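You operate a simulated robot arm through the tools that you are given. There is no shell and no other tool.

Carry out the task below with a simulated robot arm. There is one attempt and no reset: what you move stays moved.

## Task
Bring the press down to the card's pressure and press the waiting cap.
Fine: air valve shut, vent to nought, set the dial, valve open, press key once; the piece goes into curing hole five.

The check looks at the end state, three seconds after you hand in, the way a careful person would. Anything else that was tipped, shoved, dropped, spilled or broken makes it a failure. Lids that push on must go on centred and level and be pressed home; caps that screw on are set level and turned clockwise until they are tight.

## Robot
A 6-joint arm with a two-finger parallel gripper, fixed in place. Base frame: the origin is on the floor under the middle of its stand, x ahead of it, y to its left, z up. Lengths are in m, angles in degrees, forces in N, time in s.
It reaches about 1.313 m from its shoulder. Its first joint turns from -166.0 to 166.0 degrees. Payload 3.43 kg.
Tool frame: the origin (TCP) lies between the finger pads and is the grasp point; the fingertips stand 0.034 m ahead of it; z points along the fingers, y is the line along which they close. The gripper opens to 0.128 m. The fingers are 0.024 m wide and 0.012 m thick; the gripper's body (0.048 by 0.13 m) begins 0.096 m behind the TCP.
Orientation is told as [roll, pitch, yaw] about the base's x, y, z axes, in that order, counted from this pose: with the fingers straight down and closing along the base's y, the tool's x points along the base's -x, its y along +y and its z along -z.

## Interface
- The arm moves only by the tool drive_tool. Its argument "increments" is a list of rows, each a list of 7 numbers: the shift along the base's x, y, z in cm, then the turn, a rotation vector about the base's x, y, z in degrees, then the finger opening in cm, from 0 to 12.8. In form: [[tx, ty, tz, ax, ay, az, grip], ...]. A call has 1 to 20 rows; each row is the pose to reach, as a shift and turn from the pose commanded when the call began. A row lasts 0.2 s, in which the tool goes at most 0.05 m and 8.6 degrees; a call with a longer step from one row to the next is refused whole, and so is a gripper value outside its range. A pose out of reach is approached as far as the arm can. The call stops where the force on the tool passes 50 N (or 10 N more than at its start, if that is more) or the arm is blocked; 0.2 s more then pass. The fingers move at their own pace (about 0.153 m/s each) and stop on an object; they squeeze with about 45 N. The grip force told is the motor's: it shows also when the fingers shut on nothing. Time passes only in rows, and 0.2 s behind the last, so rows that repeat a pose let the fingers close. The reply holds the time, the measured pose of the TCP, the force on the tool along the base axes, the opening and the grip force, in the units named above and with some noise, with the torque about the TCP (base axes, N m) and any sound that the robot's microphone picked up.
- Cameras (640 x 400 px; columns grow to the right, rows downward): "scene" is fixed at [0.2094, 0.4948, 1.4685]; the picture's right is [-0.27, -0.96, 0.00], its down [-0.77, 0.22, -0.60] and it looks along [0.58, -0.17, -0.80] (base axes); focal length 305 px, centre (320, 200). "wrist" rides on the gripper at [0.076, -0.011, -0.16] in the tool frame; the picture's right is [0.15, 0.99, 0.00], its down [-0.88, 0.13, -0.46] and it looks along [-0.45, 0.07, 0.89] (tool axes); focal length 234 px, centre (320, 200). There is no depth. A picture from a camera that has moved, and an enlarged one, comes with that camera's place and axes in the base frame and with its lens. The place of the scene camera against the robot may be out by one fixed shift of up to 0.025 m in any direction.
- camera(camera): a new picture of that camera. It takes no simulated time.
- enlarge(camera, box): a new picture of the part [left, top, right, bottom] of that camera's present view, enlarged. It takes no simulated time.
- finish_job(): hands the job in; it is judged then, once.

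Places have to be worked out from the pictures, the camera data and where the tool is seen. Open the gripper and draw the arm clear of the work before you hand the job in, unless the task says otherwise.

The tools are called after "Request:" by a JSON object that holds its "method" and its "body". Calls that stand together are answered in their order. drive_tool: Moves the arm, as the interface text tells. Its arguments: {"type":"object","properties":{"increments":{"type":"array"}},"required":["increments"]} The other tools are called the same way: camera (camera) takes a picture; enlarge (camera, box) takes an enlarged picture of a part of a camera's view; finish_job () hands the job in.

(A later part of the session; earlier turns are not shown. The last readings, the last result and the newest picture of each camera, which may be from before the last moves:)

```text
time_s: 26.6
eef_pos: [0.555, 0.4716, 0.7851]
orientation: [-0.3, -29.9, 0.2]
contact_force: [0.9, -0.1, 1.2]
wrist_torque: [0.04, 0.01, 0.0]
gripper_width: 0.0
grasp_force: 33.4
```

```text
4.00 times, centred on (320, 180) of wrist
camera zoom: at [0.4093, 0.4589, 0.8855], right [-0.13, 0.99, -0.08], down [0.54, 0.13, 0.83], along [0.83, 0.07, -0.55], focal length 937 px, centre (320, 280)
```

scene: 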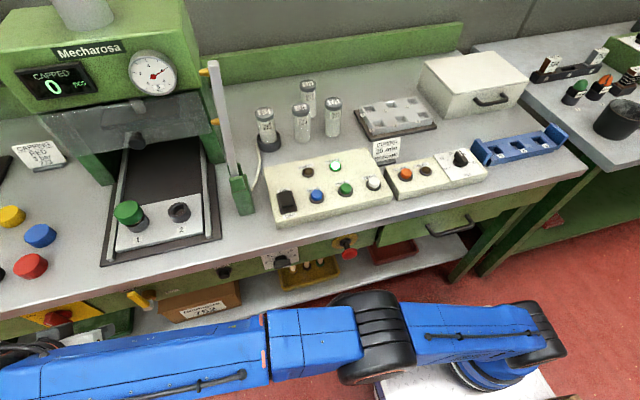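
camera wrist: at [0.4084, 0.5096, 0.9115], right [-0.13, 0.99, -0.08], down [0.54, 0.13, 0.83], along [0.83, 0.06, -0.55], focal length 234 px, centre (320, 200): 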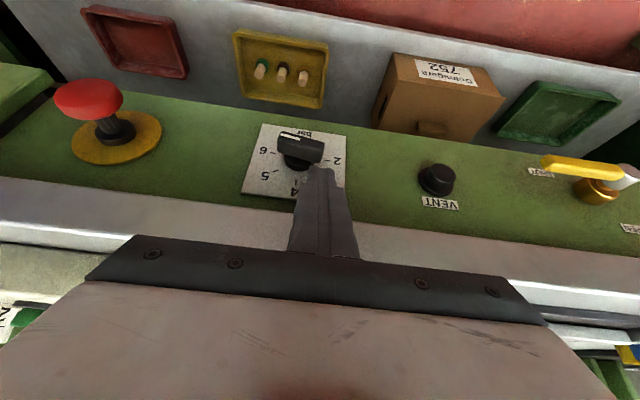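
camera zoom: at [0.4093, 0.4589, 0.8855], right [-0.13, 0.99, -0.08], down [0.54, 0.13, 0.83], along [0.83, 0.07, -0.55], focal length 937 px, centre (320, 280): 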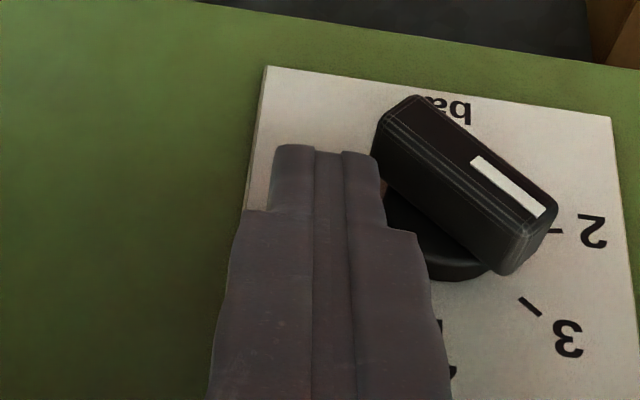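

The mark now looks about 38° above horizontal, almost exactly at the 3 tick (about 40°). I'll lift the finger straight off and take an unobstructed look.

Request:
{"method": "drive_tool", "body": {"increments": [[-0.2, 0, 1, 0, 0, 0, 0], [-1.5, -0.5, 2, 0, 0, 0, 0], [-4, -1.5, 2.5, 0, 0, 0, 0], [-6, -3, 2.5, 0, 0, 0, 0], [-6, -6, 2.5, 0, 0, 0, 0]]}}

Request:
{"method": "camera", "body": {"camera": "wrist"}}

Request:
{"method": "enlarge", "body": {"camera": "wrist", "box": [360, 140, 480, 215]}}

Request:
{"method": "enlarge", "body": {"camera": "scene", "box": [240, 230, 320, 280]}}

```text
time_s: 27.8
eef_pos: [0.4951, 0.4113, 0.8096]
orientation: [-0.1, -29.9, 0.3]
contact_force: [0.4, 0.9, -0.9]
wrist_torque: [-0.01, 0.01, -0.01]
gripper_width: 0.0002
grasp_force: 33.0
```

```text
taken
camera wrist: at [0.3495, 0.3996, 0.91], right [-0.13, 0.99, -0.08], down [0.54, 0.14, 0.83], along [0.83, 0.07, -0.55], focal length 234 px, centre (320, 200)
```

wrist: 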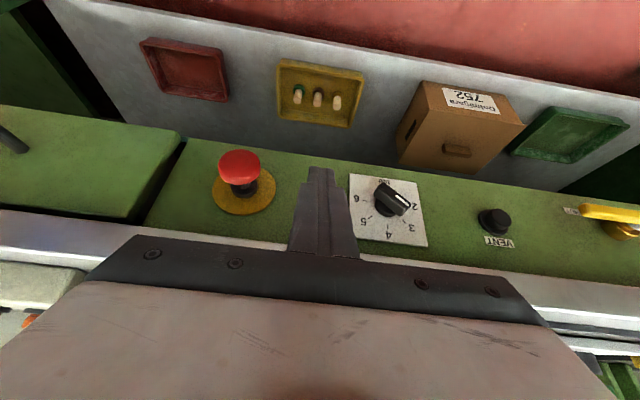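

```text
5.33 times, centred on (420, 178) of wrist
camera zoom: at [0.3495, 0.3996, 0.91], right [-0.13, 0.99, -0.08], down [0.54, 0.14, 0.83], along [0.83, 0.07, -0.55], focal length 1249 px, centre (-213, 320)
```

zoom: 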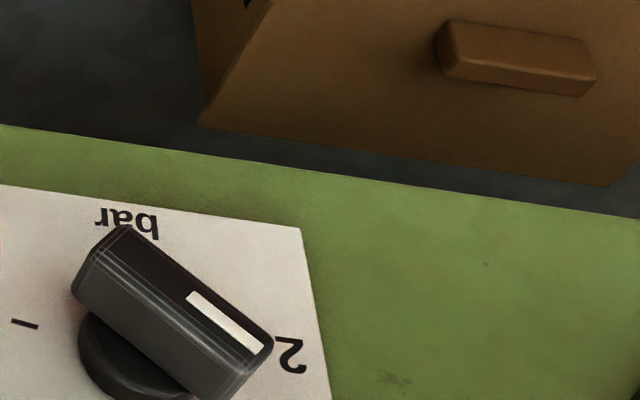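

```text
8.00 times, centred on (280, 255) of scene
camera zoom: at [0.2094, 0.4948, 1.4685], right [-0.27, -0.96, 0.0], down [-0.77, 0.22, -0.6], along [0.58, -0.17, -0.8], focal length 2442 px, centre (640, -240)
```

zoom: 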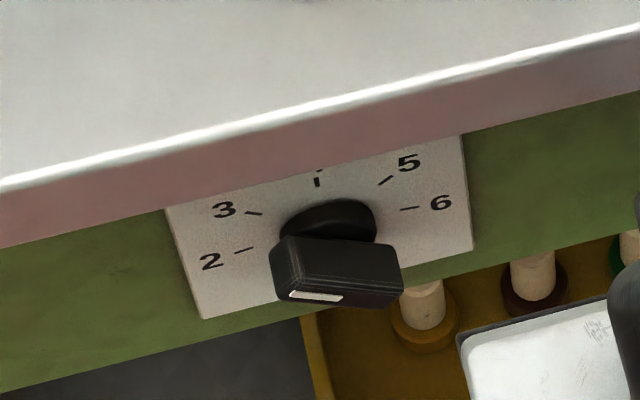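

The bar measures 39–40° above horizontal, which is right on the 3 tick. Next I reopen the valve by scooping the lever from beneath, with the tool rolled 45° about x. I'm rolling it first at a safe stand-off.

Request:
{"method": "drive_tool", "body": {"increments": [[-2, 3, 1, 7.5, 0, 0, 0], [-4, 6, 1, 15, 0, 0, 0], [-5, 10, 0.5, 22.5, 0, 0, 0], [-5, 14, 0, 30, 0, 0, 0], [-5, 18, -2, 37.5, 0, 0, 0], [-5, 22, -4, 45, 0, 0, 0], [-5, 24, -6, 45, 0, 0, 0]]}}

Request:
{"method": "camera", "body": {"camera": "wrist"}}

Request:
{"method": "camera", "body": {"camera": "scene"}}

```text
time_s: 29.4
eef_pos: [0.445, 0.6509, 0.7497]
orientation: [49.0, -20.7, -21.9]
contact_force: [-0.1, -0.9, 0.8]
wrist_torque: [-0.01, -0.01, 0.0]
gripper_width: 0.0
grasp_force: 33.1
```

```text
taken
camera wrist: at [0.2999, 0.5713, 0.8128], right [-0.13, 0.75, 0.65], down [0.54, -0.49, 0.68], along [0.83, 0.44, -0.34], focal length 234 px, centre (320, 200)
```

wrist: 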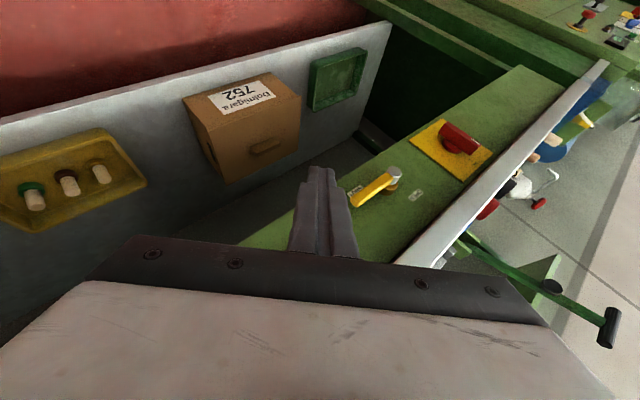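

```text
taken
```

scene: 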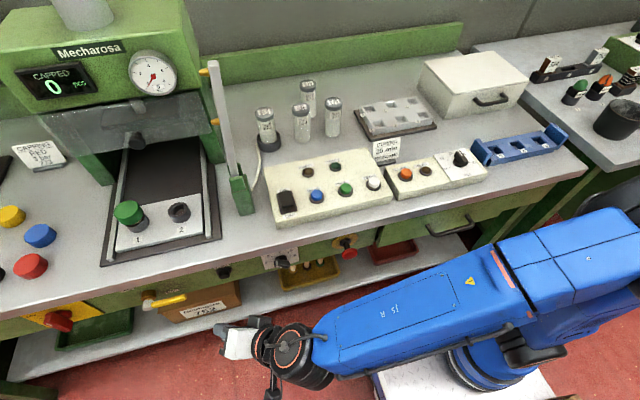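

The predicted lever tip projects exactly where the wrist picture shows it, so my geometry holds. I'm moving the fingertip in below the lever end, 2–3 cm under it, and looking before lifting.

Request:
{"method": "drive_tool", "body": {"increments": [[2, 1, -2, 0, 0, 0, 0], [3.8, 1.8, -4.5, 0, 0, 0, 0], [6.5, 1.8, -5.5, 0, 0, 0, 0], [9, 1.8, -5.7, 0, 0, 0, 0], [10.1, 2.5, -5.7, 0, 0, 0, 0], [10.1, 5, -5.7, 0, 0, 0, 0], [10.1, 7.3, -5.2, 0, 0, 0, 0]]}}

Request:
{"method": "camera", "body": {"camera": "wrist"}}

Request:
{"method": "enlarge", "body": {"camera": "wrist", "box": [240, 120, 440, 245]}}

```text
time_s: 30.9
eef_pos: [0.5459, 0.7238, 0.6976]
orientation: [48.9, -20.8, -22.0]
contact_force: [0.0, 0.3, -0.1]
wrist_torque: [0.0, 0.05, 0.0]
gripper_width: 0.0
grasp_force: 32.5
```

```text
taken
camera wrist: at [0.4008, 0.6444, 0.7607], right [-0.13, 0.75, 0.65], down [0.54, -0.49, 0.68], along [0.83, 0.43, -0.34], focal length 234 px, centre (320, 200)
```

wrist: 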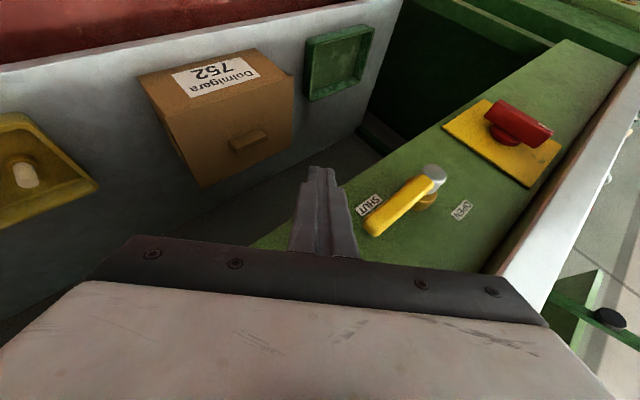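

```text
3.20 times, centred on (340, 182) of wrist
camera zoom: at [0.4008, 0.6444, 0.7607], right [-0.13, 0.75, 0.65], down [0.54, -0.49, 0.68], along [0.83, 0.43, -0.34], focal length 749 px, centre (256, 256)
```

zoom: 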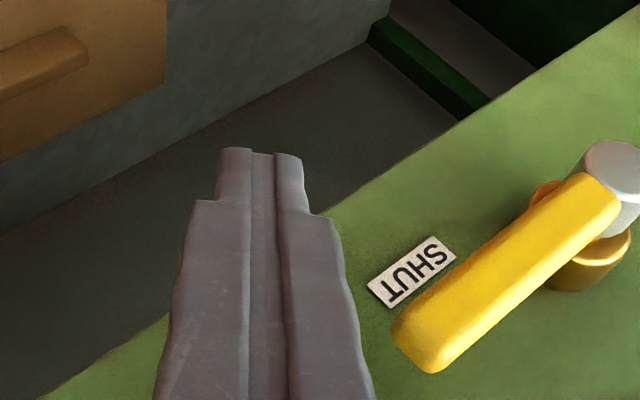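

The fingertip is below and clear of the lever. I'm lifting it along the arc toward OPEN.

Request:
{"method": "drive_tool", "body": {"increments": [[0, -0.1, 1.5, 0, 0, 0, 0], [0, -0.25, 2.8, 0, 0, 0, 0], [0, -0.2, 4.1, 0, 0, 0, 0], [0, -0.1, 5.4, 0, 0, 0, 0], [0, 0.6, 6.6, 0, 0, 0, 0], [0, 1.2, 7.5, 0, 0, 0, 0], [0, 1.9, 8.4, 0, 0, 0, 0], [0, 2.9, 9.45, 0, 0, 0, 0], [0, 4.15, 10.2, 0, 0, 0, 0], [0, 5.2, 10.6, 0, 0, 0, 0]]}}

Request:
{"method": "camera", "body": {"camera": "wrist"}}

Request:
{"method": "enlarge", "body": {"camera": "wrist", "box": [240, 120, 440, 245]}}

```text
time_s: 33.1
eef_pos: [0.5455, 0.7772, 0.8043]
orientation: [49.0, -20.8, -22.0]
contact_force: [0.4, 0.0, 0.5]
wrist_torque: [-0.04, -0.03, -0.03]
gripper_width: 0.0002
grasp_force: 32.9
```

```text
taken
camera wrist: at [0.4001, 0.6967, 0.8672], right [-0.13, 0.75, 0.65], down [0.54, -0.49, 0.68], along [0.83, 0.44, -0.34], focal length 234 px, centre (320, 200)
```

wrist: 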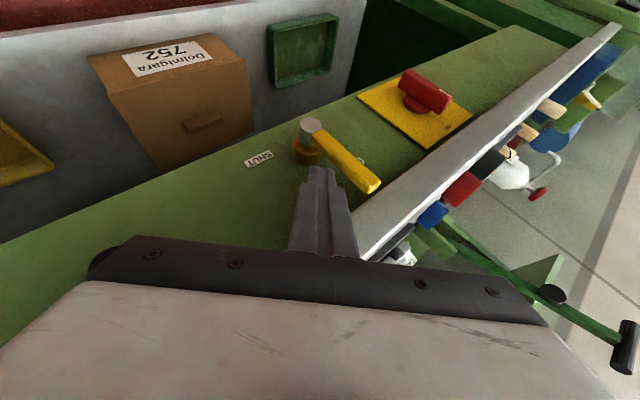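

```text
3.20 times, centred on (340, 182) of wrist
camera zoom: at [0.4001, 0.6967, 0.8672], right [-0.13, 0.75, 0.65], down [0.54, -0.49, 0.68], along [0.83, 0.44, -0.34], focal length 749 px, centre (256, 256)
```

zoom: 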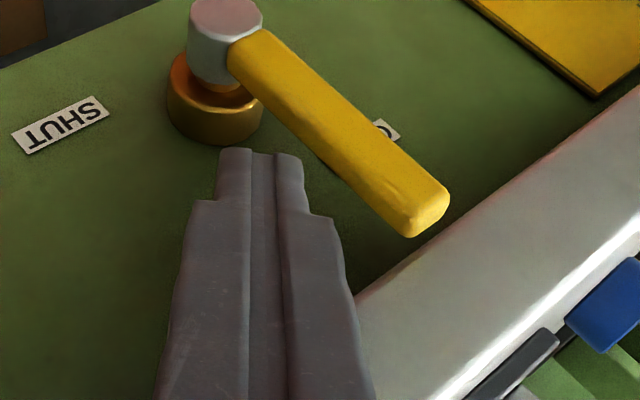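

The lever stands upright at OPEN again. I'm checking the gauge and the lamps.

Request:
{"method": "enlarge", "body": {"camera": "scene", "box": [100, 40, 200, 102]}}

Request:
{"method": "enlarge", "body": {"camera": "scene", "box": [250, 130, 410, 230]}}

Request:
{"method": "enlarge", "body": {"camera": "scene", "box": [110, 260, 190, 310]}}

```text
6.40 times, centred on (150, 71) of scene
camera zoom: at [0.2094, 0.4948, 1.4685], right [-0.27, -0.96, 0.0], down [-0.77, 0.22, -0.6], along [0.58, -0.17, -0.8], focal length 1954 px, centre (1408, 1026)
```

zoom: 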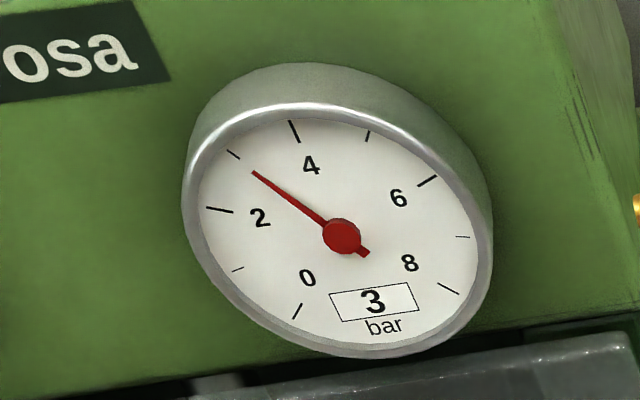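

```text
4.00 times, centred on (330, 180) of scene
camera zoom: at [0.2094, 0.4948, 1.4685], right [-0.27, -0.96, 0.0], down [-0.77, 0.22, -0.6], along [0.58, -0.17, -0.8], focal length 1221 px, centre (280, 280)
```

zoom: 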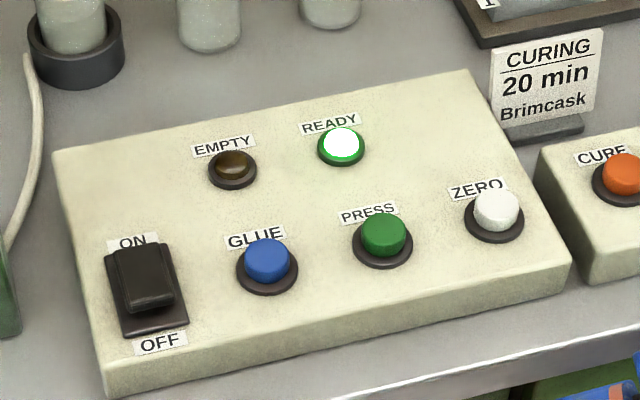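

```text
8.00 times, centred on (150, 285) of scene
camera zoom: at [0.2094, 0.4948, 1.4685], right [-0.27, -0.96, 0.0], down [-0.77, 0.22, -0.6], along [0.58, -0.17, -0.8], focal length 2442 px, centre (1680, -480)
```

zoom: 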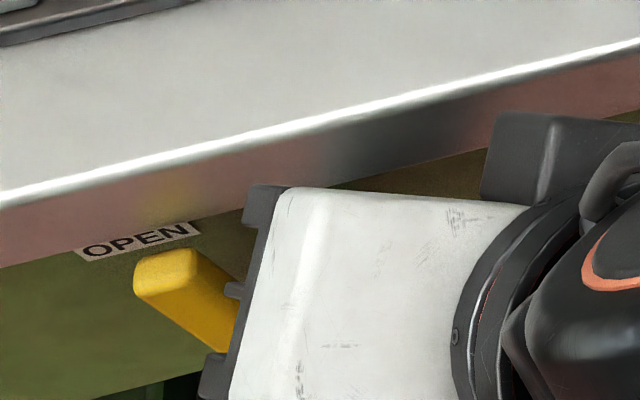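

The gauge now reads 3 bar and READY is lit. I'm backing off the lever and undoing the 45° roll, well clear of the bench.

Request:
{"method": "drive_tool", "body": {"increments": [[-2, -1.5, 0.5, 0, 0, 0, 0], [-5, -4, 1.5, 0, 0, 0, 0], [-8, -7, 3, 0, 0, 0, 0], [-10, -9, 5, -7.5, 0, 0, 0], [-11, -11, 8, -15, 0, 0, 0], [-12, -14, 11, -22.5, 0, 0, 0], [-12, -17, 14, -30, 0, 0, 0], [-12, -20, 17, -37.5, 0, 0, 0], [-12, -23, 20, -45, 0, 0, 0], [-12, -25, 23, -45, 0, 0, 0]]}}

Request:
{"method": "camera", "body": {"camera": "scene"}}

```text
time_s: 35.4
eef_pos: [0.4261, 0.5274, 1.0331]
orientation: [-0.4, -29.7, 0.3]
contact_force: [-0.2, -0.2, -1.4]
wrist_torque: [-0.02, 0.0, -0.03]
gripper_width: 0.0001
grasp_force: 32.7
```

```text
taken
```

scene: 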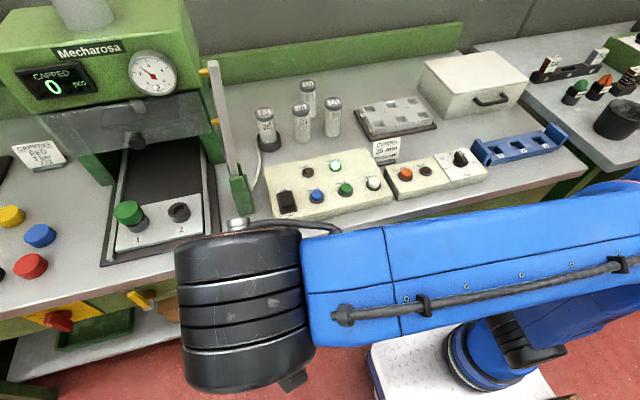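

The valve lever is upright and nothing else has moved. I'm turning the tool straight down and moving over the PRESS button, which I put at about (0.62, 0.313, top 0.926), staying high.

Request:
{"method": "drive_tool", "body": {"increments": [[0, -4, 1, 0, 7.4, 0, 0], [0, -8, 2, 0, 14.8, 0, 0], [3, -12, 3, 0, 22.2, 0, 0], [6, -16, 3, 0.3, 29.7, -0.3, 0], [10, -19, 3, 0.3, 29.7, -0.3, 0], [14, -21, 3, 0.3, 29.7, -0.3, 0], [17, -21.4, 3, 0.3, 29.7, -0.3, 0]]}}

Request:
{"method": "camera", "body": {"camera": "wrist"}}

Request:
{"method": "camera", "body": {"camera": "scene"}}

```text
refused: row 3 steps farther than a row can; nothing moved
```

```text
taken
camera wrist: at [0.2807, 0.5147, 1.1342], right [-0.13, 0.99, -0.08], down [0.54, 0.14, 0.83], along [0.83, 0.07, -0.55], focal length 234 px, centre (320, 200)
```

wrist: 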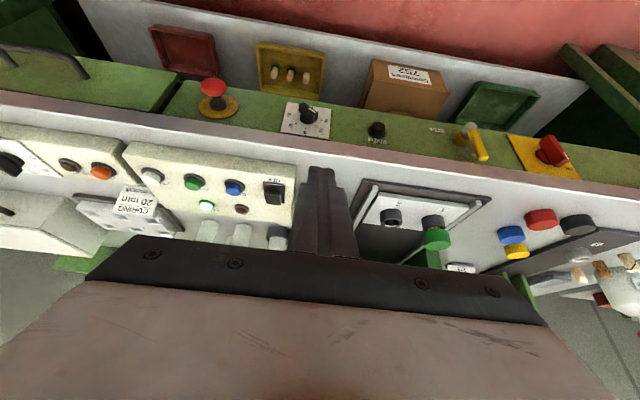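

```text
taken
```

scene: 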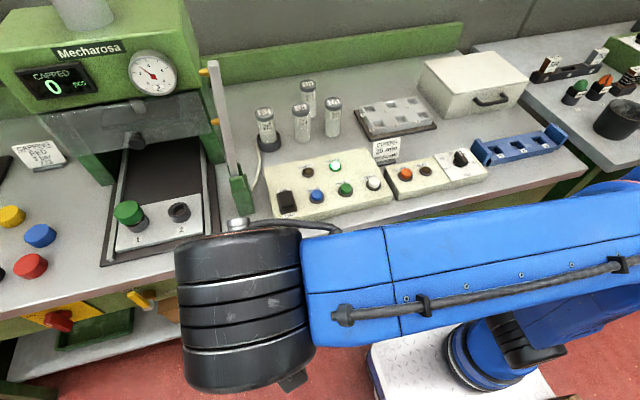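

One row was slightly too long, so nothing moved. Using both wrist views I refine the PRESS button to about (0.635, 0.32, 0.90). I'm re-sending the move with shorter steps.

Request:
{"method": "drive_tool", "body": {"increments": [[0, -4, 1, 0, 7.4, 0, 0], [0, -8, 2, 0, 14.8, 0, 0], [2, -12, 3, 0, 22.2, 0, 0], [4, -16, 3, 0.3, 29.7, -0.3, 0], [8, -18, 3, 0.3, 29.7, -0.3, 0], [12, -20, 3, 0.3, 29.7, -0.3, 0], [16, -21, 3, 0.3, 29.7, -0.3, 0], [19, -21, 3, 0.3, 29.7, -0.3, 0]]}}

Request:
{"method": "camera", "body": {"camera": "wrist"}}

Request:
{"method": "camera", "body": {"camera": "scene"}}

```text
time_s: 37.1
eef_pos: [0.6163, 0.315, 1.0662]
orientation: [0.1, -0.2, -0.1]
contact_force: [0.1, -0.3, 0.5]
wrist_torque: [0.02, -0.04, 0.01]
gripper_width: 0.0
grasp_force: 33.5
```

```text
taken
camera wrist: at [0.5396, 0.3043, 1.224], right [-0.14, 0.99, 0.0], down [0.88, 0.13, 0.46], along [0.45, 0.07, -0.89], focal length 234 px, centre (320, 200)
```

wrist: 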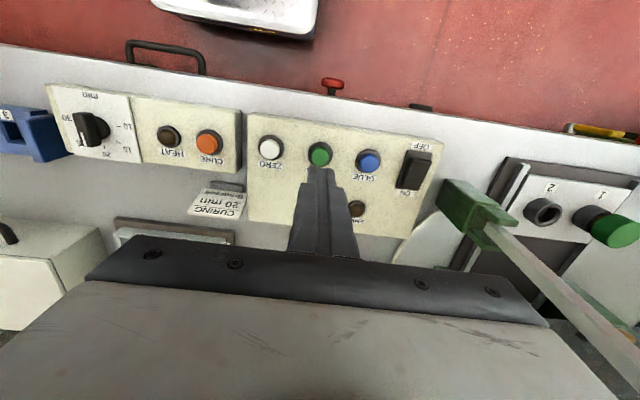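

```text
taken
```

scene: 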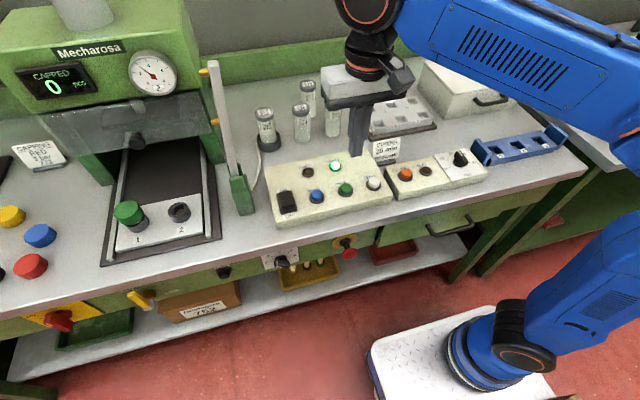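

The PRESS button appears just ahead of the fingertips. I'll zoom in to refine its place before pressing.

Request:
{"method": "enlarge", "body": {"camera": "wrist", "box": [240, 110, 400, 210]}}

```text
4.00 times, centred on (320, 160) of wrist
camera zoom: at [0.5396, 0.3043, 1.224], right [-0.14, 0.99, 0.0], down [0.88, 0.13, 0.46], along [0.45, 0.07, -0.89], focal length 937 px, centre (320, 360)
```

zoom: 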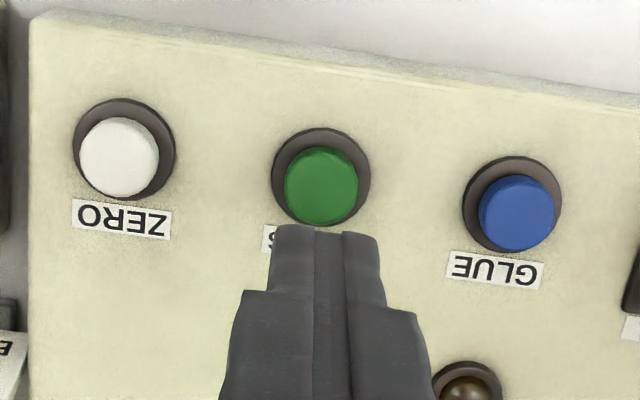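

Button centre is about (0.632, 0.319). I'm moving over it and down to about 1.5 cm above.

Request:
{"method": "drive_tool", "body": {"increments": [[1.6, 0.35, 0, 0, 0, 0, 0], [1.6, 0.35, -4, 0, 0, 0, 0], [1.6, 0.35, -8, 0, 0, 0, 0], [1.6, 0.35, -11, 0, 0, 0, 0], [1.6, 0.35, -11.5, 0, 0, 0, 0]]}}

Request:
{"method": "camera", "body": {"camera": "wrist"}}

Request:
{"method": "enlarge", "body": {"camera": "scene", "box": [300, 130, 400, 192]}}

```text
time_s: 38.4
eef_pos: [0.6312, 0.3202, 0.9485]
orientation: [0.2, -0.2, 0.0]
contact_force: [0.9, 0.1, -0.1]
wrist_torque: [-0.03, -0.03, 0.01]
gripper_width: 0.0
grasp_force: 33.0
```

```text
taken
camera wrist: at [0.5554, 0.3083, 1.108], right [-0.14, 0.99, 0.0], down [0.88, 0.13, 0.46], along [0.45, 0.07, -0.89], focal length 234 px, centre (320, 200)
```

wrist: 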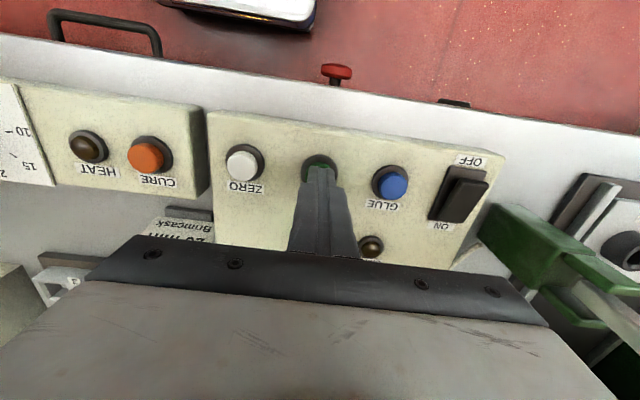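

```text
6.40 times, centred on (350, 161) of scene
camera zoom: at [0.2094, 0.4948, 1.4685], right [-0.27, -0.96, 0.0], down [-0.77, 0.22, -0.6], along [0.58, -0.17, -0.8], focal length 1954 px, centre (128, 450)
```

zoom: 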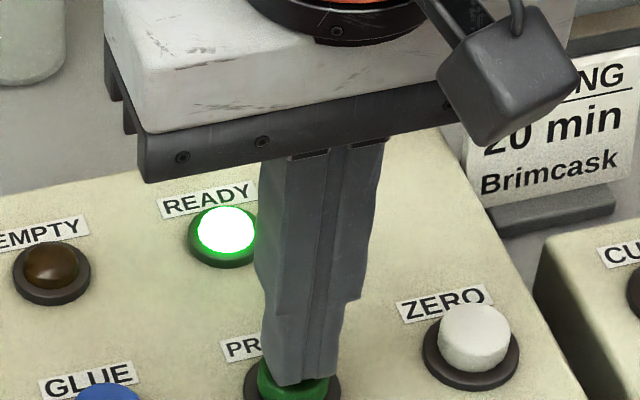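

The fingertip sits squarely over PRESS. I'm pressing down slowly and then releasing.

Request:
{"method": "drive_tool", "body": {"increments": [[0, 0, -0.4, 0, 0, 0, 0], [0, 0, -0.8, 0, 0, 0, 0], [0, 0, -1.1, 0, 0, 0, 0], [0, 0, -1.4, 0, 0, 0, 0], [0, 0, -1.7, 0, 0, 0, 0]]}}

Request:
{"method": "camera", "body": {"camera": "scene"}}

```text
time_s: 39.4
eef_pos: [0.6315, 0.3189, 0.9397]
orientation: [0.5, -0.5, -0.2]
contact_force: [-4.5, -1.7, 17.0]
wrist_torque: [-0.13, 0.31, -0.02]
gripper_width: 0.0
grasp_force: 32.9
heard: click
stopped in row 5: the force on the tool passed its limit at 57 N (the readings are from after the stop); the commanded pose is now the measured one
```

```text
taken
```

scene: 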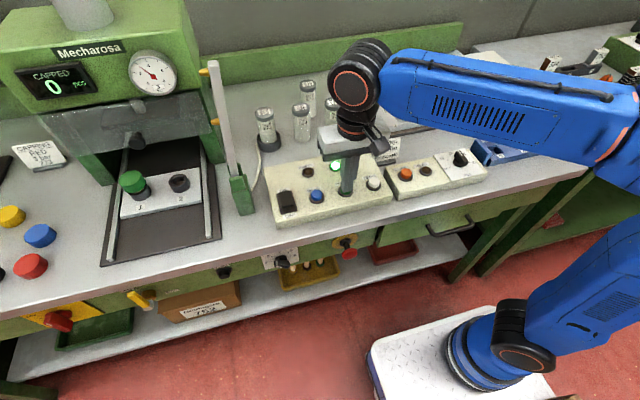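

One click, and the carriage is sliding in under the press. I'm lifting straight off the key and watching the stroke.

Request:
{"method": "drive_tool", "body": {"increments": [[0, 0, 2, 0, 0, 0, 0], [0, 0, 5, 0, 0, 0, 0], [0, 0, 9, 0, 0, 0, 0], [0, 0, 12, 0, 0, 0, 0]]}}

Request:
{"method": "camera", "body": {"camera": "scene"}}

Request:
{"method": "drive_tool", "body": {"increments": [[0, 0, 0, 0, 0, 0, 0], [0, 0, 0, 0, 0, 0, 0], [0, 0, 0, 0, 0, 0, 0], [0, 0, 0, 0, 0, 0, 0], [0, 0, 0, 0, 0, 0, 0], [0, 0, 0, 0, 0, 0, 0], [0, 0, 0, 0, 0, 0, 0], [0, 0, 0, 0, 0, 0, 0], [0, 0, 0, 0, 0, 0, 0], [0, 0, 0, 0, 0, 0, 0]]}}

Request:
{"method": "camera", "body": {"camera": "scene"}}

```text
time_s: 40.4
eef_pos: [0.6322, 0.3203, 1.058]
orientation: [0.6, -0.5, -0.1]
contact_force: [-0.2, 0.1, -0.3]
wrist_torque: [0.04, 0.02, 0.01]
gripper_width: 0.0
grasp_force: 33.1
```

```text
taken
```

scene: 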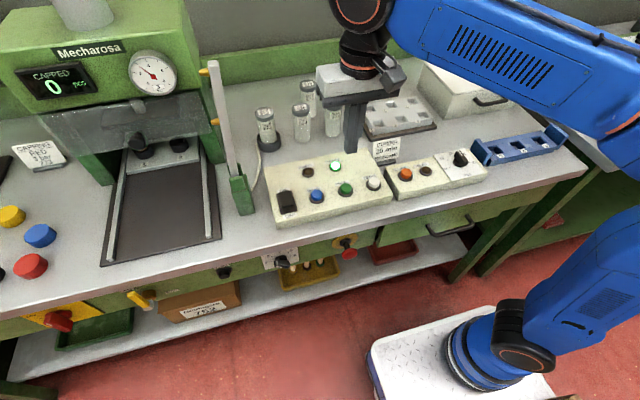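

```text
time_s: 42.6
eef_pos: [0.6321, 0.3213, 1.0602]
orientation: [0.5, -0.5, 0.0]
contact_force: [-0.7, 0.5, -0.2]
wrist_torque: [-0.01, -0.01, 0.0]
gripper_width: 0.0002
grasp_force: 33.1
```

```text
taken
```

scene: 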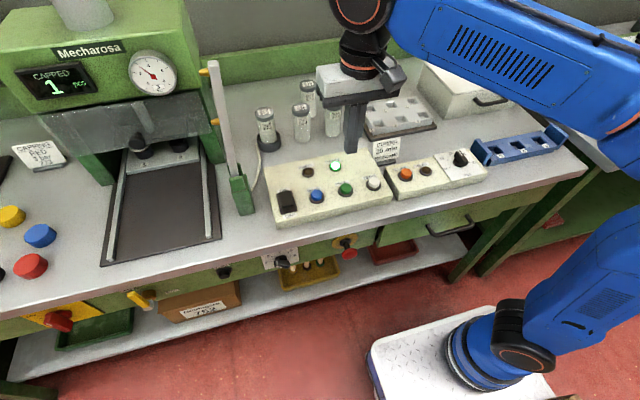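

The counter went from 0 to 1, so the cap has been pressed. I'm waiting for the carriage to come back out.

Request:
{"method": "drive_tool", "body": {"increments": [[0, 0, 0, 0, 0, 0, 0], [0, 0, 0, 0, 0, 0, 0], [0, 0, 0, 0, 0, 0, 0], [0, 0, 0, 0, 0, 0, 0], [0, 0, 0, 0, 0, 0, 0], [0, 0, 0, 0, 0, 0, 0], [0, 0, 0, 0, 0, 0, 0], [0, 0, 0, 0, 0, 0, 0], [0, 0, 0, 0, 0, 0, 0], [0, 0, 0, 0, 0, 0, 0], [0, 0, 0, 0, 0, 0, 0], [0, 0, 0, 0, 0, 0, 0]]}}

Request:
{"method": "camera", "body": {"camera": "scene"}}

Request:
{"method": "enlarge", "body": {"camera": "scene", "box": [80, 120, 240, 220]}}

Request:
{"method": "enlarge", "body": {"camera": "scene", "box": [20, 50, 180, 150]}}

```text
time_s: 45.2
eef_pos: [0.6329, 0.3206, 1.0574]
orientation: [0.6, -0.5, -0.2]
contact_force: [-0.1, 0.1, -0.1]
wrist_torque: [0.0, -0.01, 0.0]
gripper_width: 0.0
grasp_force: 33.2
```

```text
taken
```

scene: 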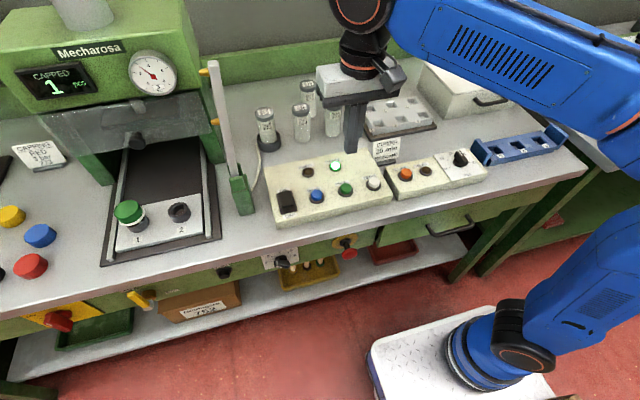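

```text
4.00 times, centred on (160, 170) of scene
camera zoom: at [0.2094, 0.4948, 1.4685], right [-0.27, -0.96, 0.0], down [-0.77, 0.22, -0.6], along [0.58, -0.17, -0.8], focal length 1221 px, centre (960, 320)
```

zoom: 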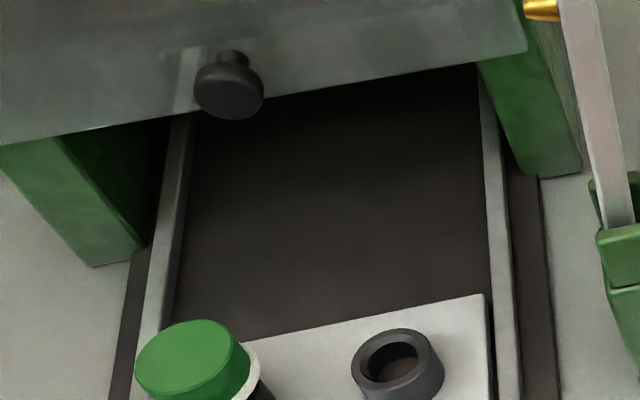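

```text
4.00 times, centred on (100, 100) of scene
camera zoom: at [0.2094, 0.4948, 1.4685], right [-0.27, -0.96, 0.0], down [-0.77, 0.22, -0.6], along [0.58, -0.17, -0.8], focal length 1221 px, centre (1200, 600)
```

zoom: 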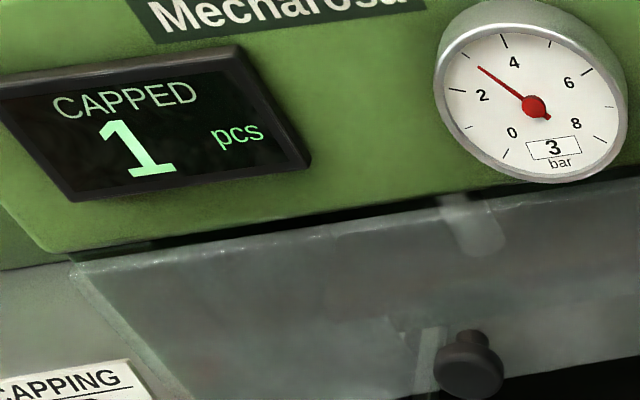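

Capped count is 1, pressure 3 bar, carriage back out. Now I'll look closely at the piece and the curing block.

Request:
{"method": "enlarge", "body": {"camera": "scene", "box": [100, 190, 220, 265]}}

Request:
{"method": "enlarge", "body": {"camera": "scene", "box": [340, 80, 460, 155]}}

Request:
{"method": "camera", "body": {"camera": "wrist"}}

```text
5.33 times, centred on (160, 228) of scene
camera zoom: at [0.2094, 0.4948, 1.4685], right [-0.27, -0.96, 0.0], down [-0.77, 0.22, -0.6], along [0.58, -0.17, -0.8], focal length 1628 px, centre (1173, 53)
```

zoom: 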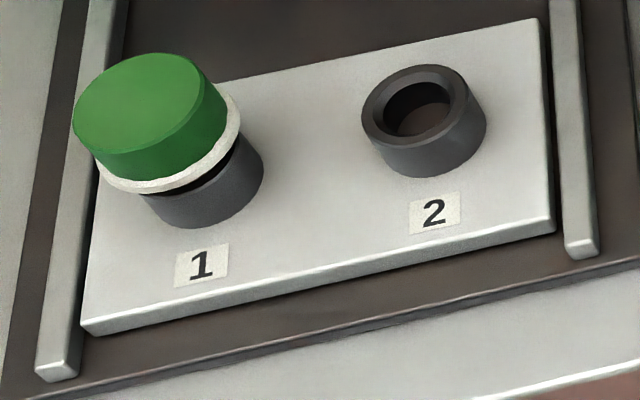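

```text
5.33 times, centred on (400, 118) of scene
camera zoom: at [0.2094, 0.4948, 1.4685], right [-0.27, -0.96, 0.0], down [-0.77, 0.22, -0.6], along [0.58, -0.17, -0.8], focal length 1628 px, centre (-107, 640)
```

zoom: 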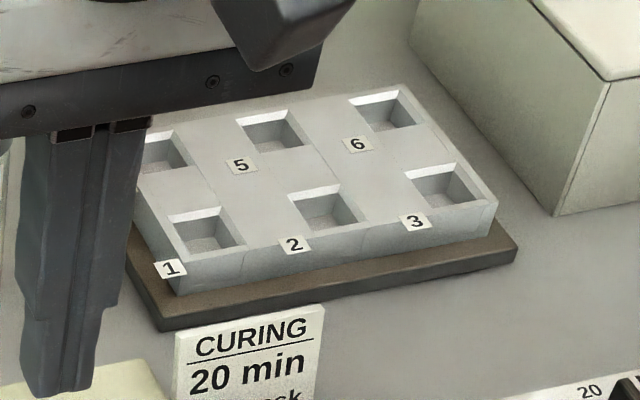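

```text
taken
camera wrist: at [0.5546, 0.3071, 1.2174], right [-0.14, 0.99, 0.01], down [0.88, 0.12, 0.47], along [0.46, 0.07, -0.89], focal length 234 px, centre (320, 200)
```

wrist: 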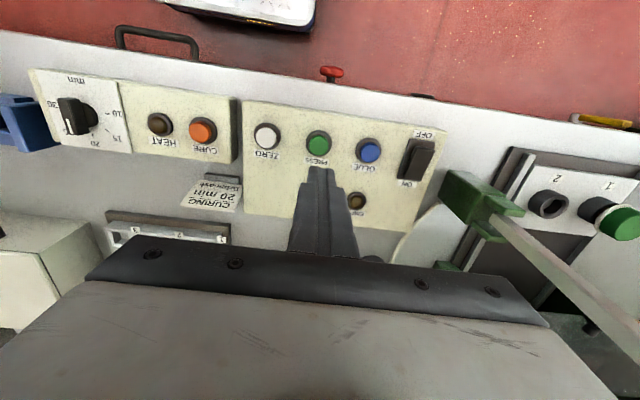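

The piece shows a green cap with a white ring under it in seat 1, and the curing block's holes read 1–2–3 in front and 4–5–6 behind. A tall post stands near (0.70, 0.54), so I'm drawing back to x≈0.47 before swinging over. I'll add a 20° tilt to keep the wrist off the press head.

Request:
{"method": "drive_tool", "body": {"increments": [[-4, 0, 1, 0, 0, 0, 0], [-8, 0, 2, 0, 0, 0, 0], [-12, 2, 3, 0, -4, 0, 0], [-15, 5, 4, 0, -8, 0, 2], [-16, 9.5, 4.5, 0, -12, 0, 4], [-16, 14, 4.5, 0, -16, 0, 6], [-16, 18.5, 4.5, 0, -20, 0, 8], [-16, 23, 4.5, 0, -20, 0, 10], [-16, 27.5, 4.5, 0, -20, 0, 12.8], [-16, 32, 4.5, 0, -20, 0, 12.8], [-16, 36.5, 4.5, 0, -20, 0, 12.8], [-16, 41, 4.5, 0, -20, 0, 12.8], [-14, 43, 4.5, 0, -20, 0, 12.8]]}}

Request:
{"method": "camera", "body": {"camera": "wrist"}}

Request:
{"method": "camera", "body": {"camera": "scene"}}

```text
time_s: 48.0
eef_pos: [0.4751, 0.7101, 1.074]
orientation: [0.7, -20.6, -0.1]
contact_force: [-0.7, -0.7, 0.1]
wrist_torque: [-0.02, 0.03, 0.02]
gripper_width: 0.1278
grasp_force: 0.0
out of reach, approached as far as the arm can: row 11, 12, 13
```

```text
taken
camera wrist: at [0.3469, 0.6966, 1.1975], right [-0.14, 0.99, -0.04], down [0.66, 0.12, 0.74], along [0.73, 0.08, -0.67], focal length 234 px, centre (320, 200)
```

wrist: 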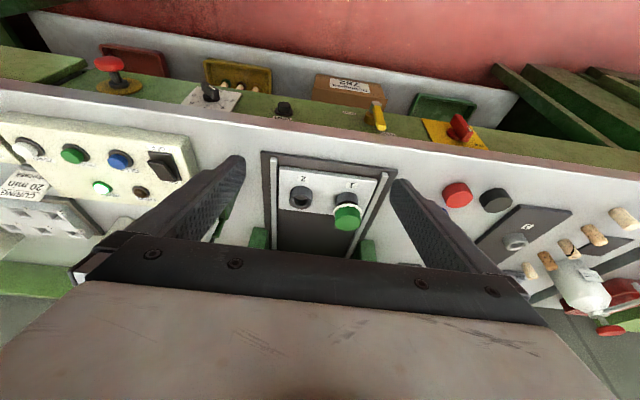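

```text
taken
```

scene: 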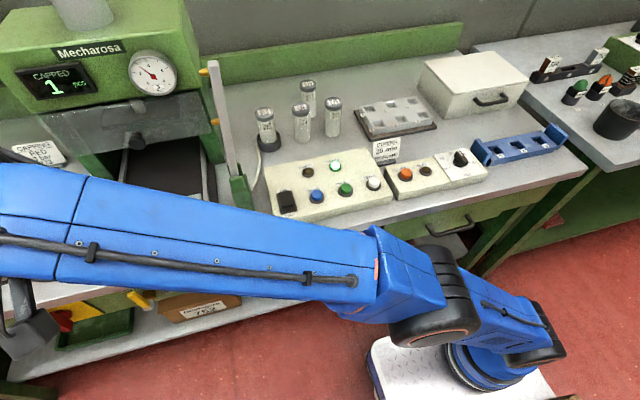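

The arm ran out of reach at that height, since the shoulder sits low, so I'll work lower. From here I'm zooming on the piece to locate it.

Request:
{"method": "enlarge", "body": {"camera": "wrist", "box": [240, 140, 400, 240]}}

Request:
{"method": "drive_tool", "body": {"increments": [[0, 1, -2, 0, -2.5, 0, 12.8], [1, 2, -5, 0, -5, 0, 12.8], [2, 3, -8, 0, -7.5, 0, 12.8], [3, 4, -10, 0, -10, 0, 12.8]]}}

Request:
{"method": "camera", "body": {"camera": "wrist"}}

Request:
{"method": "enlarge", "body": {"camera": "wrist", "box": [240, 160, 400, 260]}}

```text
4.00 times, centred on (320, 190) of wrist
camera zoom: at [0.3469, 0.6966, 1.1975], right [-0.14, 0.99, -0.04], down [0.66, 0.12, 0.74], along [0.73, 0.08, -0.67], focal length 937 px, centre (320, 240)
```

zoom: 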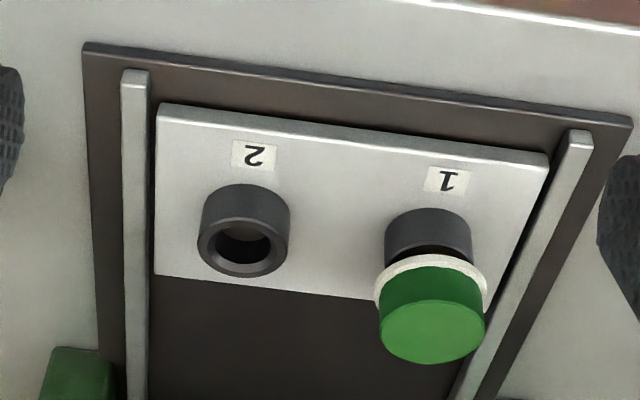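

```text
time_s: 49.0
eef_pos: [0.5045, 0.7495, 0.9759]
orientation: [0.7, -30.6, -0.2]
contact_force: [0.2, -0.9, 0.9]
wrist_torque: [-0.01, 0.02, 0.0]
gripper_width: 0.1279
grasp_force: 0.1
```

```text
taken
camera wrist: at [0.3584, 0.7364, 1.0737], right [-0.13, 0.99, -0.06], down [0.53, 0.12, 0.84], along [0.84, 0.07, -0.54], focal length 234 px, centre (320, 200)
```

wrist: 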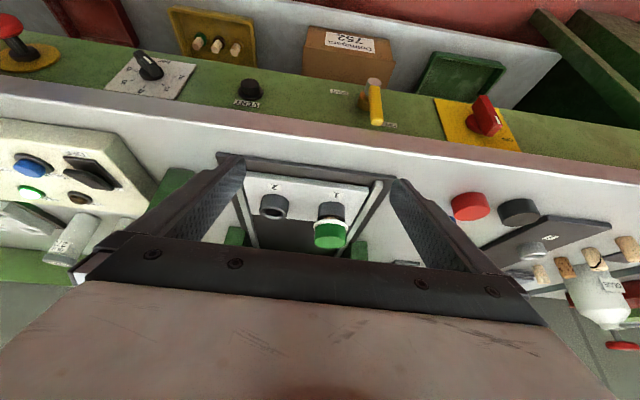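

```text
4.00 times, centred on (320, 210) of wrist
camera zoom: at [0.3584, 0.7364, 1.0737], right [-0.13, 0.99, -0.06], down [0.53, 0.12, 0.84], along [0.84, 0.07, -0.54], focal length 937 px, centre (320, 160)
```

zoom: 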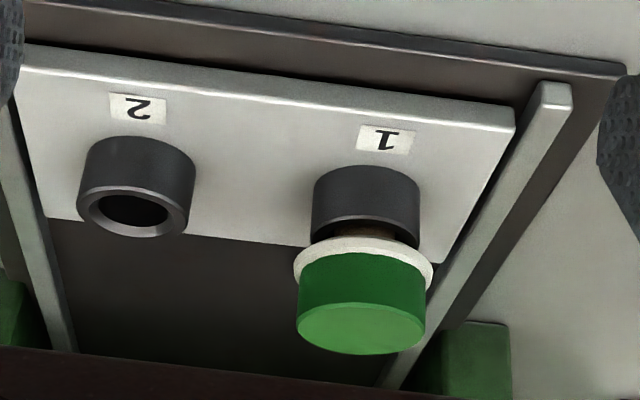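

Triangulating the two views puts the cap top centre at about (0.679, 0.786, 0.939), cap diameter ≈47 mm. A wider white glue bead sits at z≈0.914, which I want to avoid by gripping only the cap's side with the fingertips. I'm moving to a pre-grasp above it.

Request:
{"method": "drive_tool", "body": {"increments": [[2, 2, 1, -0.3, 0.3, 0, 11], [5, 3.7, 1.8, -0.7, 0.6, 0.2, 9], [9, 3.7, 1.8, -0.7, 0.6, 0.2, 9], [13, 3.7, 1.8, -0.7, 0.6, 0.2, 9], [15.7, 3.7, 1.8, -0.7, 0.6, 0.2, 9]]}}

Request:
{"method": "camera", "body": {"camera": "wrist"}}

Request:
{"method": "camera", "body": {"camera": "scene"}}

```text
time_s: 50.2
eef_pos: [0.6367, 0.7723, 0.9808]
orientation: [-0.3, -29.8, 0.5]
contact_force: [-0.1, 0.3, -0.6]
wrist_torque: [-0.01, 0.0, 0.04]
gripper_width: 0.0898
grasp_force: 0.0
out of reach, approached as far as the arm can: row 3, 4, 5
```

```text
taken
camera wrist: at [0.4902, 0.7608, 1.0814], right [-0.13, 0.99, -0.08], down [0.54, 0.14, 0.83], along [0.83, 0.07, -0.55], focal length 234 px, centre (320, 200)
```

wrist: 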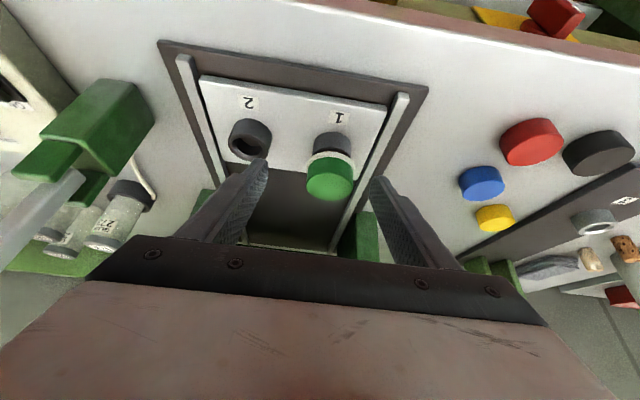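

```text
taken
```

scene: 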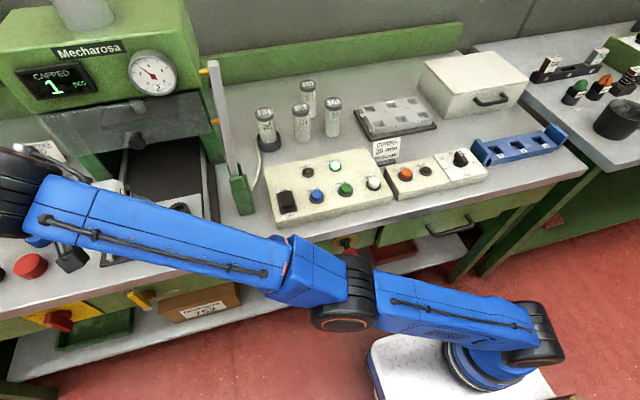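

The arm is near full stretch at this angle. Yawing the tool 45° so it tilts outward from the base brings the wrist closer in and gives reach, so I'm backing off a little and yawing.

Request:
{"method": "drive_tool", "body": {"increments": [[-3, -2, 0.5, 0, 0, 5, 9], [-4, -3, 1, 0, 0, 12.5, 9], [-4, -3, 1.4, 0, 0, 20, 9], [-4, -3, 1.4, 0, 0, 27.5, 9], [-4, -3, 1.4, 0, 0, 35, 9], [-3.5, -3.5, 1.4, 0, 0, 42, 9], [-2, -3, 1.4, 0, 0, 45, 9]]}}

Request:
{"method": "camera", "body": {"camera": "wrist"}}

Request:
{"method": "camera", "body": {"camera": "scene"}}

```text
time_s: 51.8
eef_pos: [0.5814, 0.7156, 1.0901]
orientation: [-3.8, -19.8, 44.8]
contact_force: [-0.2, 0.6, 0.1]
wrist_torque: [0.0, -0.06, -0.03]
gripper_width: 0.0903
grasp_force: 0.1
out of reach, approached as far as the arm can: row 1, 2, 3, 4, 5, 6, 7
```

```text
taken
camera wrist: at [0.4921, 0.6258, 1.2148], right [-0.78, 0.62, -0.11], down [0.37, 0.59, 0.72], along [0.51, 0.52, -0.69], focal length 234 px, centre (320, 200)
```

wrist: 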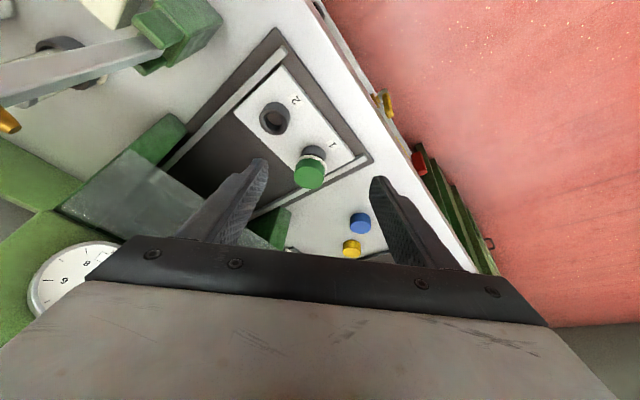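

```text
taken
```

scene: 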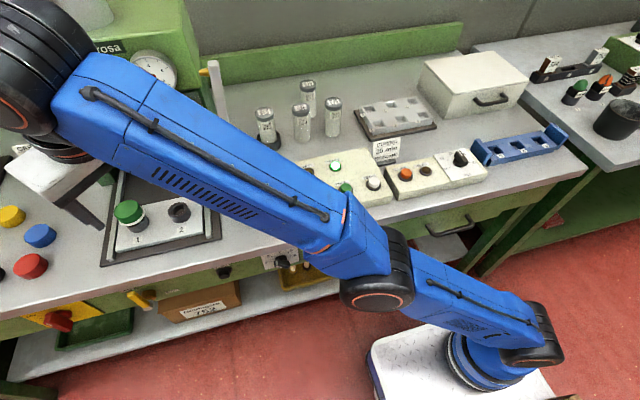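

The solver is stuck at the straight-elbow pose, and it rose to z=1.09 instead. I'll ask for a point clearly nearer the base, lower and retracted, to get the elbow bent again.

Request:
{"method": "drive_tool", "body": {"increments": [[-3, -4, 0, 0, 0, 0, 9], [-6, -8, 0, 0, 0, 0, 9], [-9, -12, 0, 0, 0, 0, 9], [-10, -16, -1, 0, 0, 0, 9]]}}

Request:
{"method": "camera", "body": {"camera": "scene"}}

```text
time_s: 52.8
eef_pos: [0.4863, 0.5709, 1.0667]
orientation: [-4.5, -18.8, 44.9]
contact_force: [0.0, -0.2, -2.4]
wrist_torque: [0.25, -0.04, 0.08]
gripper_width: 0.0898
grasp_force: 0.0
out of reach, approached as far as the arm can: row 1, 2
```

```text
taken
```

scene: 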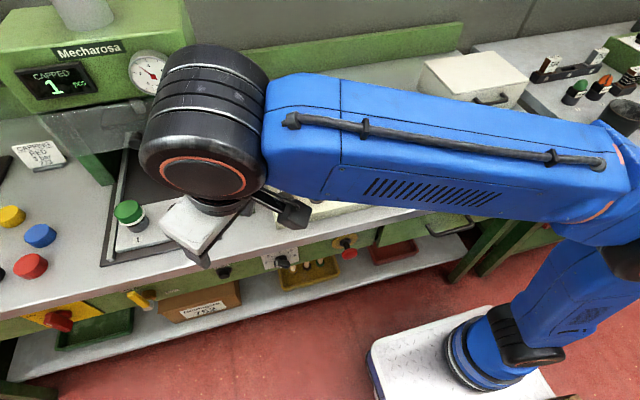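

The elbow is properly bent again. I'm squaring the orientation to pitch -30, yaw 45 and approaching the piece from this side, keeping clear of the post.

Request:
{"method": "drive_tool", "body": {"increments": [[2, 2, -1.5, 5.3, -2.6, 1.1, 9], [4.5, 4.5, -3, 10.7, -5.2, 2.2, 9], [7.5, 7.5, -4.5, 10.7, -5.2, 2.2, 9], [10.5, 11, -6, 10.7, -5.2, 2.2, 9], [13, 14.5, -6.8, 10.7, -5.2, 2.2, 9], [15, 17, -6.8, 10.7, -5.2, 2.2, 9]]}}

Request:
{"method": "camera", "body": {"camera": "wrist"}}

Request:
{"method": "camera", "body": {"camera": "scene"}}

```text
time_s: 54.2
eef_pos: [0.6316, 0.7258, 1.0139]
orientation: [0.5, -31.1, 45.0]
contact_force: [-0.2, 0.6, -0.1]
wrist_torque: [0.0, 0.04, -0.01]
gripper_width: 0.0902
grasp_force: 0.1
```

```text
taken
camera wrist: at [0.5366, 0.6111, 1.111], right [-0.79, 0.61, -0.07], down [0.28, 0.46, 0.85], along [0.54, 0.65, -0.53], focal length 234 px, centre (320, 200)
```

wrist: 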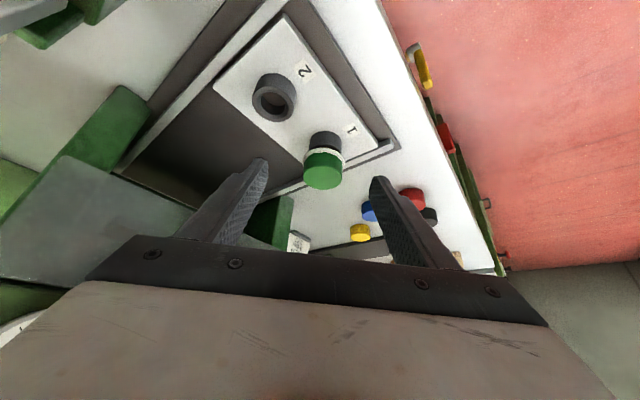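

```text
taken
```

scene: 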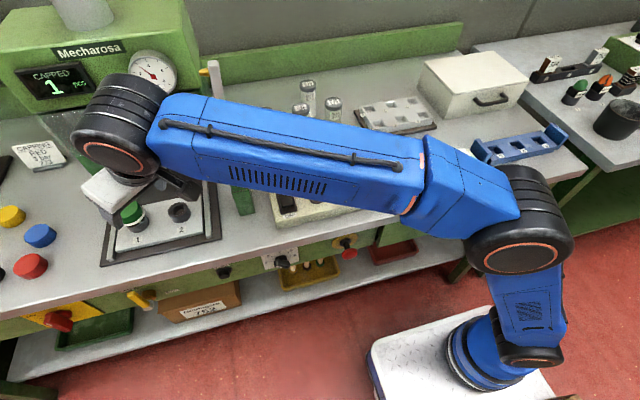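

Reached cleanly this time. I'll zoom in to refine the cap's position relative to the fingers.

Request:
{"method": "enlarge", "body": {"camera": "wrist", "box": [240, 110, 400, 210]}}

```text
4.00 times, centred on (320, 160) of wrist
camera zoom: at [0.5366, 0.6111, 1.111], right [-0.79, 0.61, -0.07], down [0.28, 0.46, 0.85], along [0.54, 0.65, -0.53], focal length 937 px, centre (320, 360)
```

zoom: 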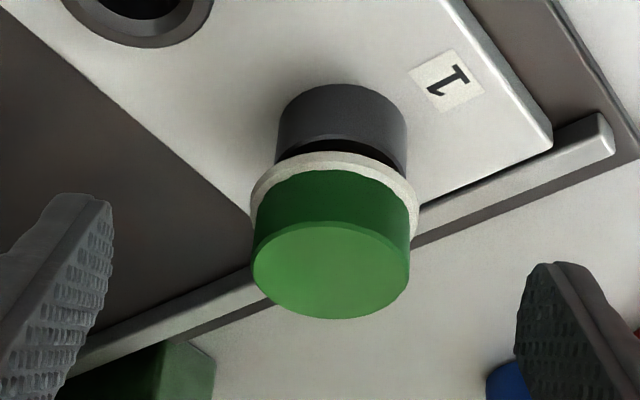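

The cap centre comes out at (0.679, 0.784), matching the earlier estimate. The cap spans z≈0.919–0.939 with the bead just below. I'm moving over it with fingertips still above the cap, then I'll check centring.

Request:
{"method": "drive_tool", "body": {"increments": [[2, 2.5, -1, 0, 0, 0, 9], [3.9, 5.1, -2, 0, 0, 0, 9], [3.9, 5.1, -2.8, 0, 0, 0, 9]]}}

Request:
{"method": "camera", "body": {"camera": "wrist"}}

Request:
{"method": "enlarge", "body": {"camera": "wrist", "box": [220, 120, 420, 245]}}

```text
time_s: 55.0
eef_pos: [0.671, 0.7772, 0.9847]
orientation: [0.5, -31.1, 45.1]
contact_force: [-1.0, -0.3, -0.2]
wrist_torque: [-0.03, 0.0, -0.01]
gripper_width: 0.0901
grasp_force: 0.1
```

```text
taken
camera wrist: at [0.5752, 0.6637, 1.0824], right [-0.79, 0.61, -0.07], down [0.28, 0.46, 0.85], along [0.54, 0.65, -0.53], focal length 234 px, centre (320, 200)
```

wrist: 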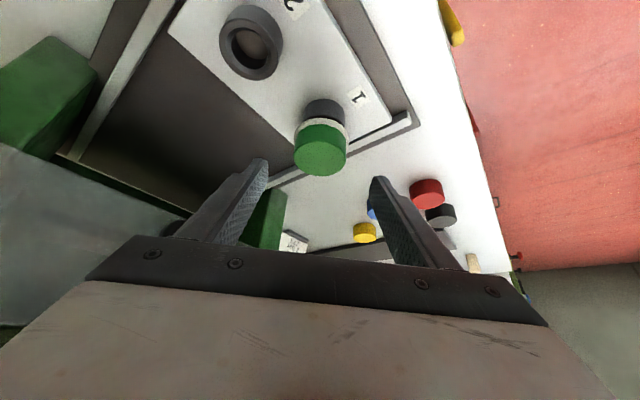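

```text
3.20 times, centred on (320, 182) of wrist
camera zoom: at [0.5752, 0.6637, 1.0824], right [-0.79, 0.61, -0.07], down [0.28, 0.46, 0.85], along [0.54, 0.65, -0.53], focal length 749 px, centre (320, 256)
```

zoom: 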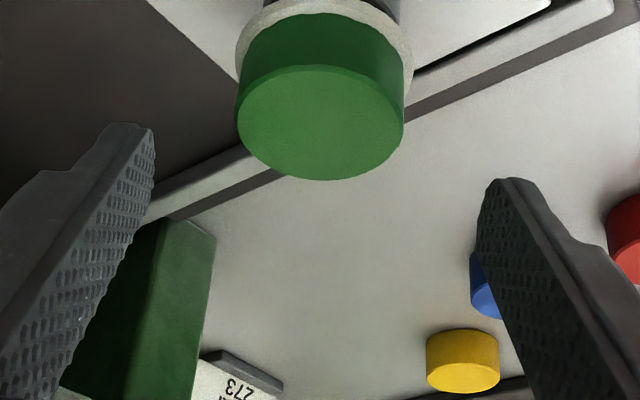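

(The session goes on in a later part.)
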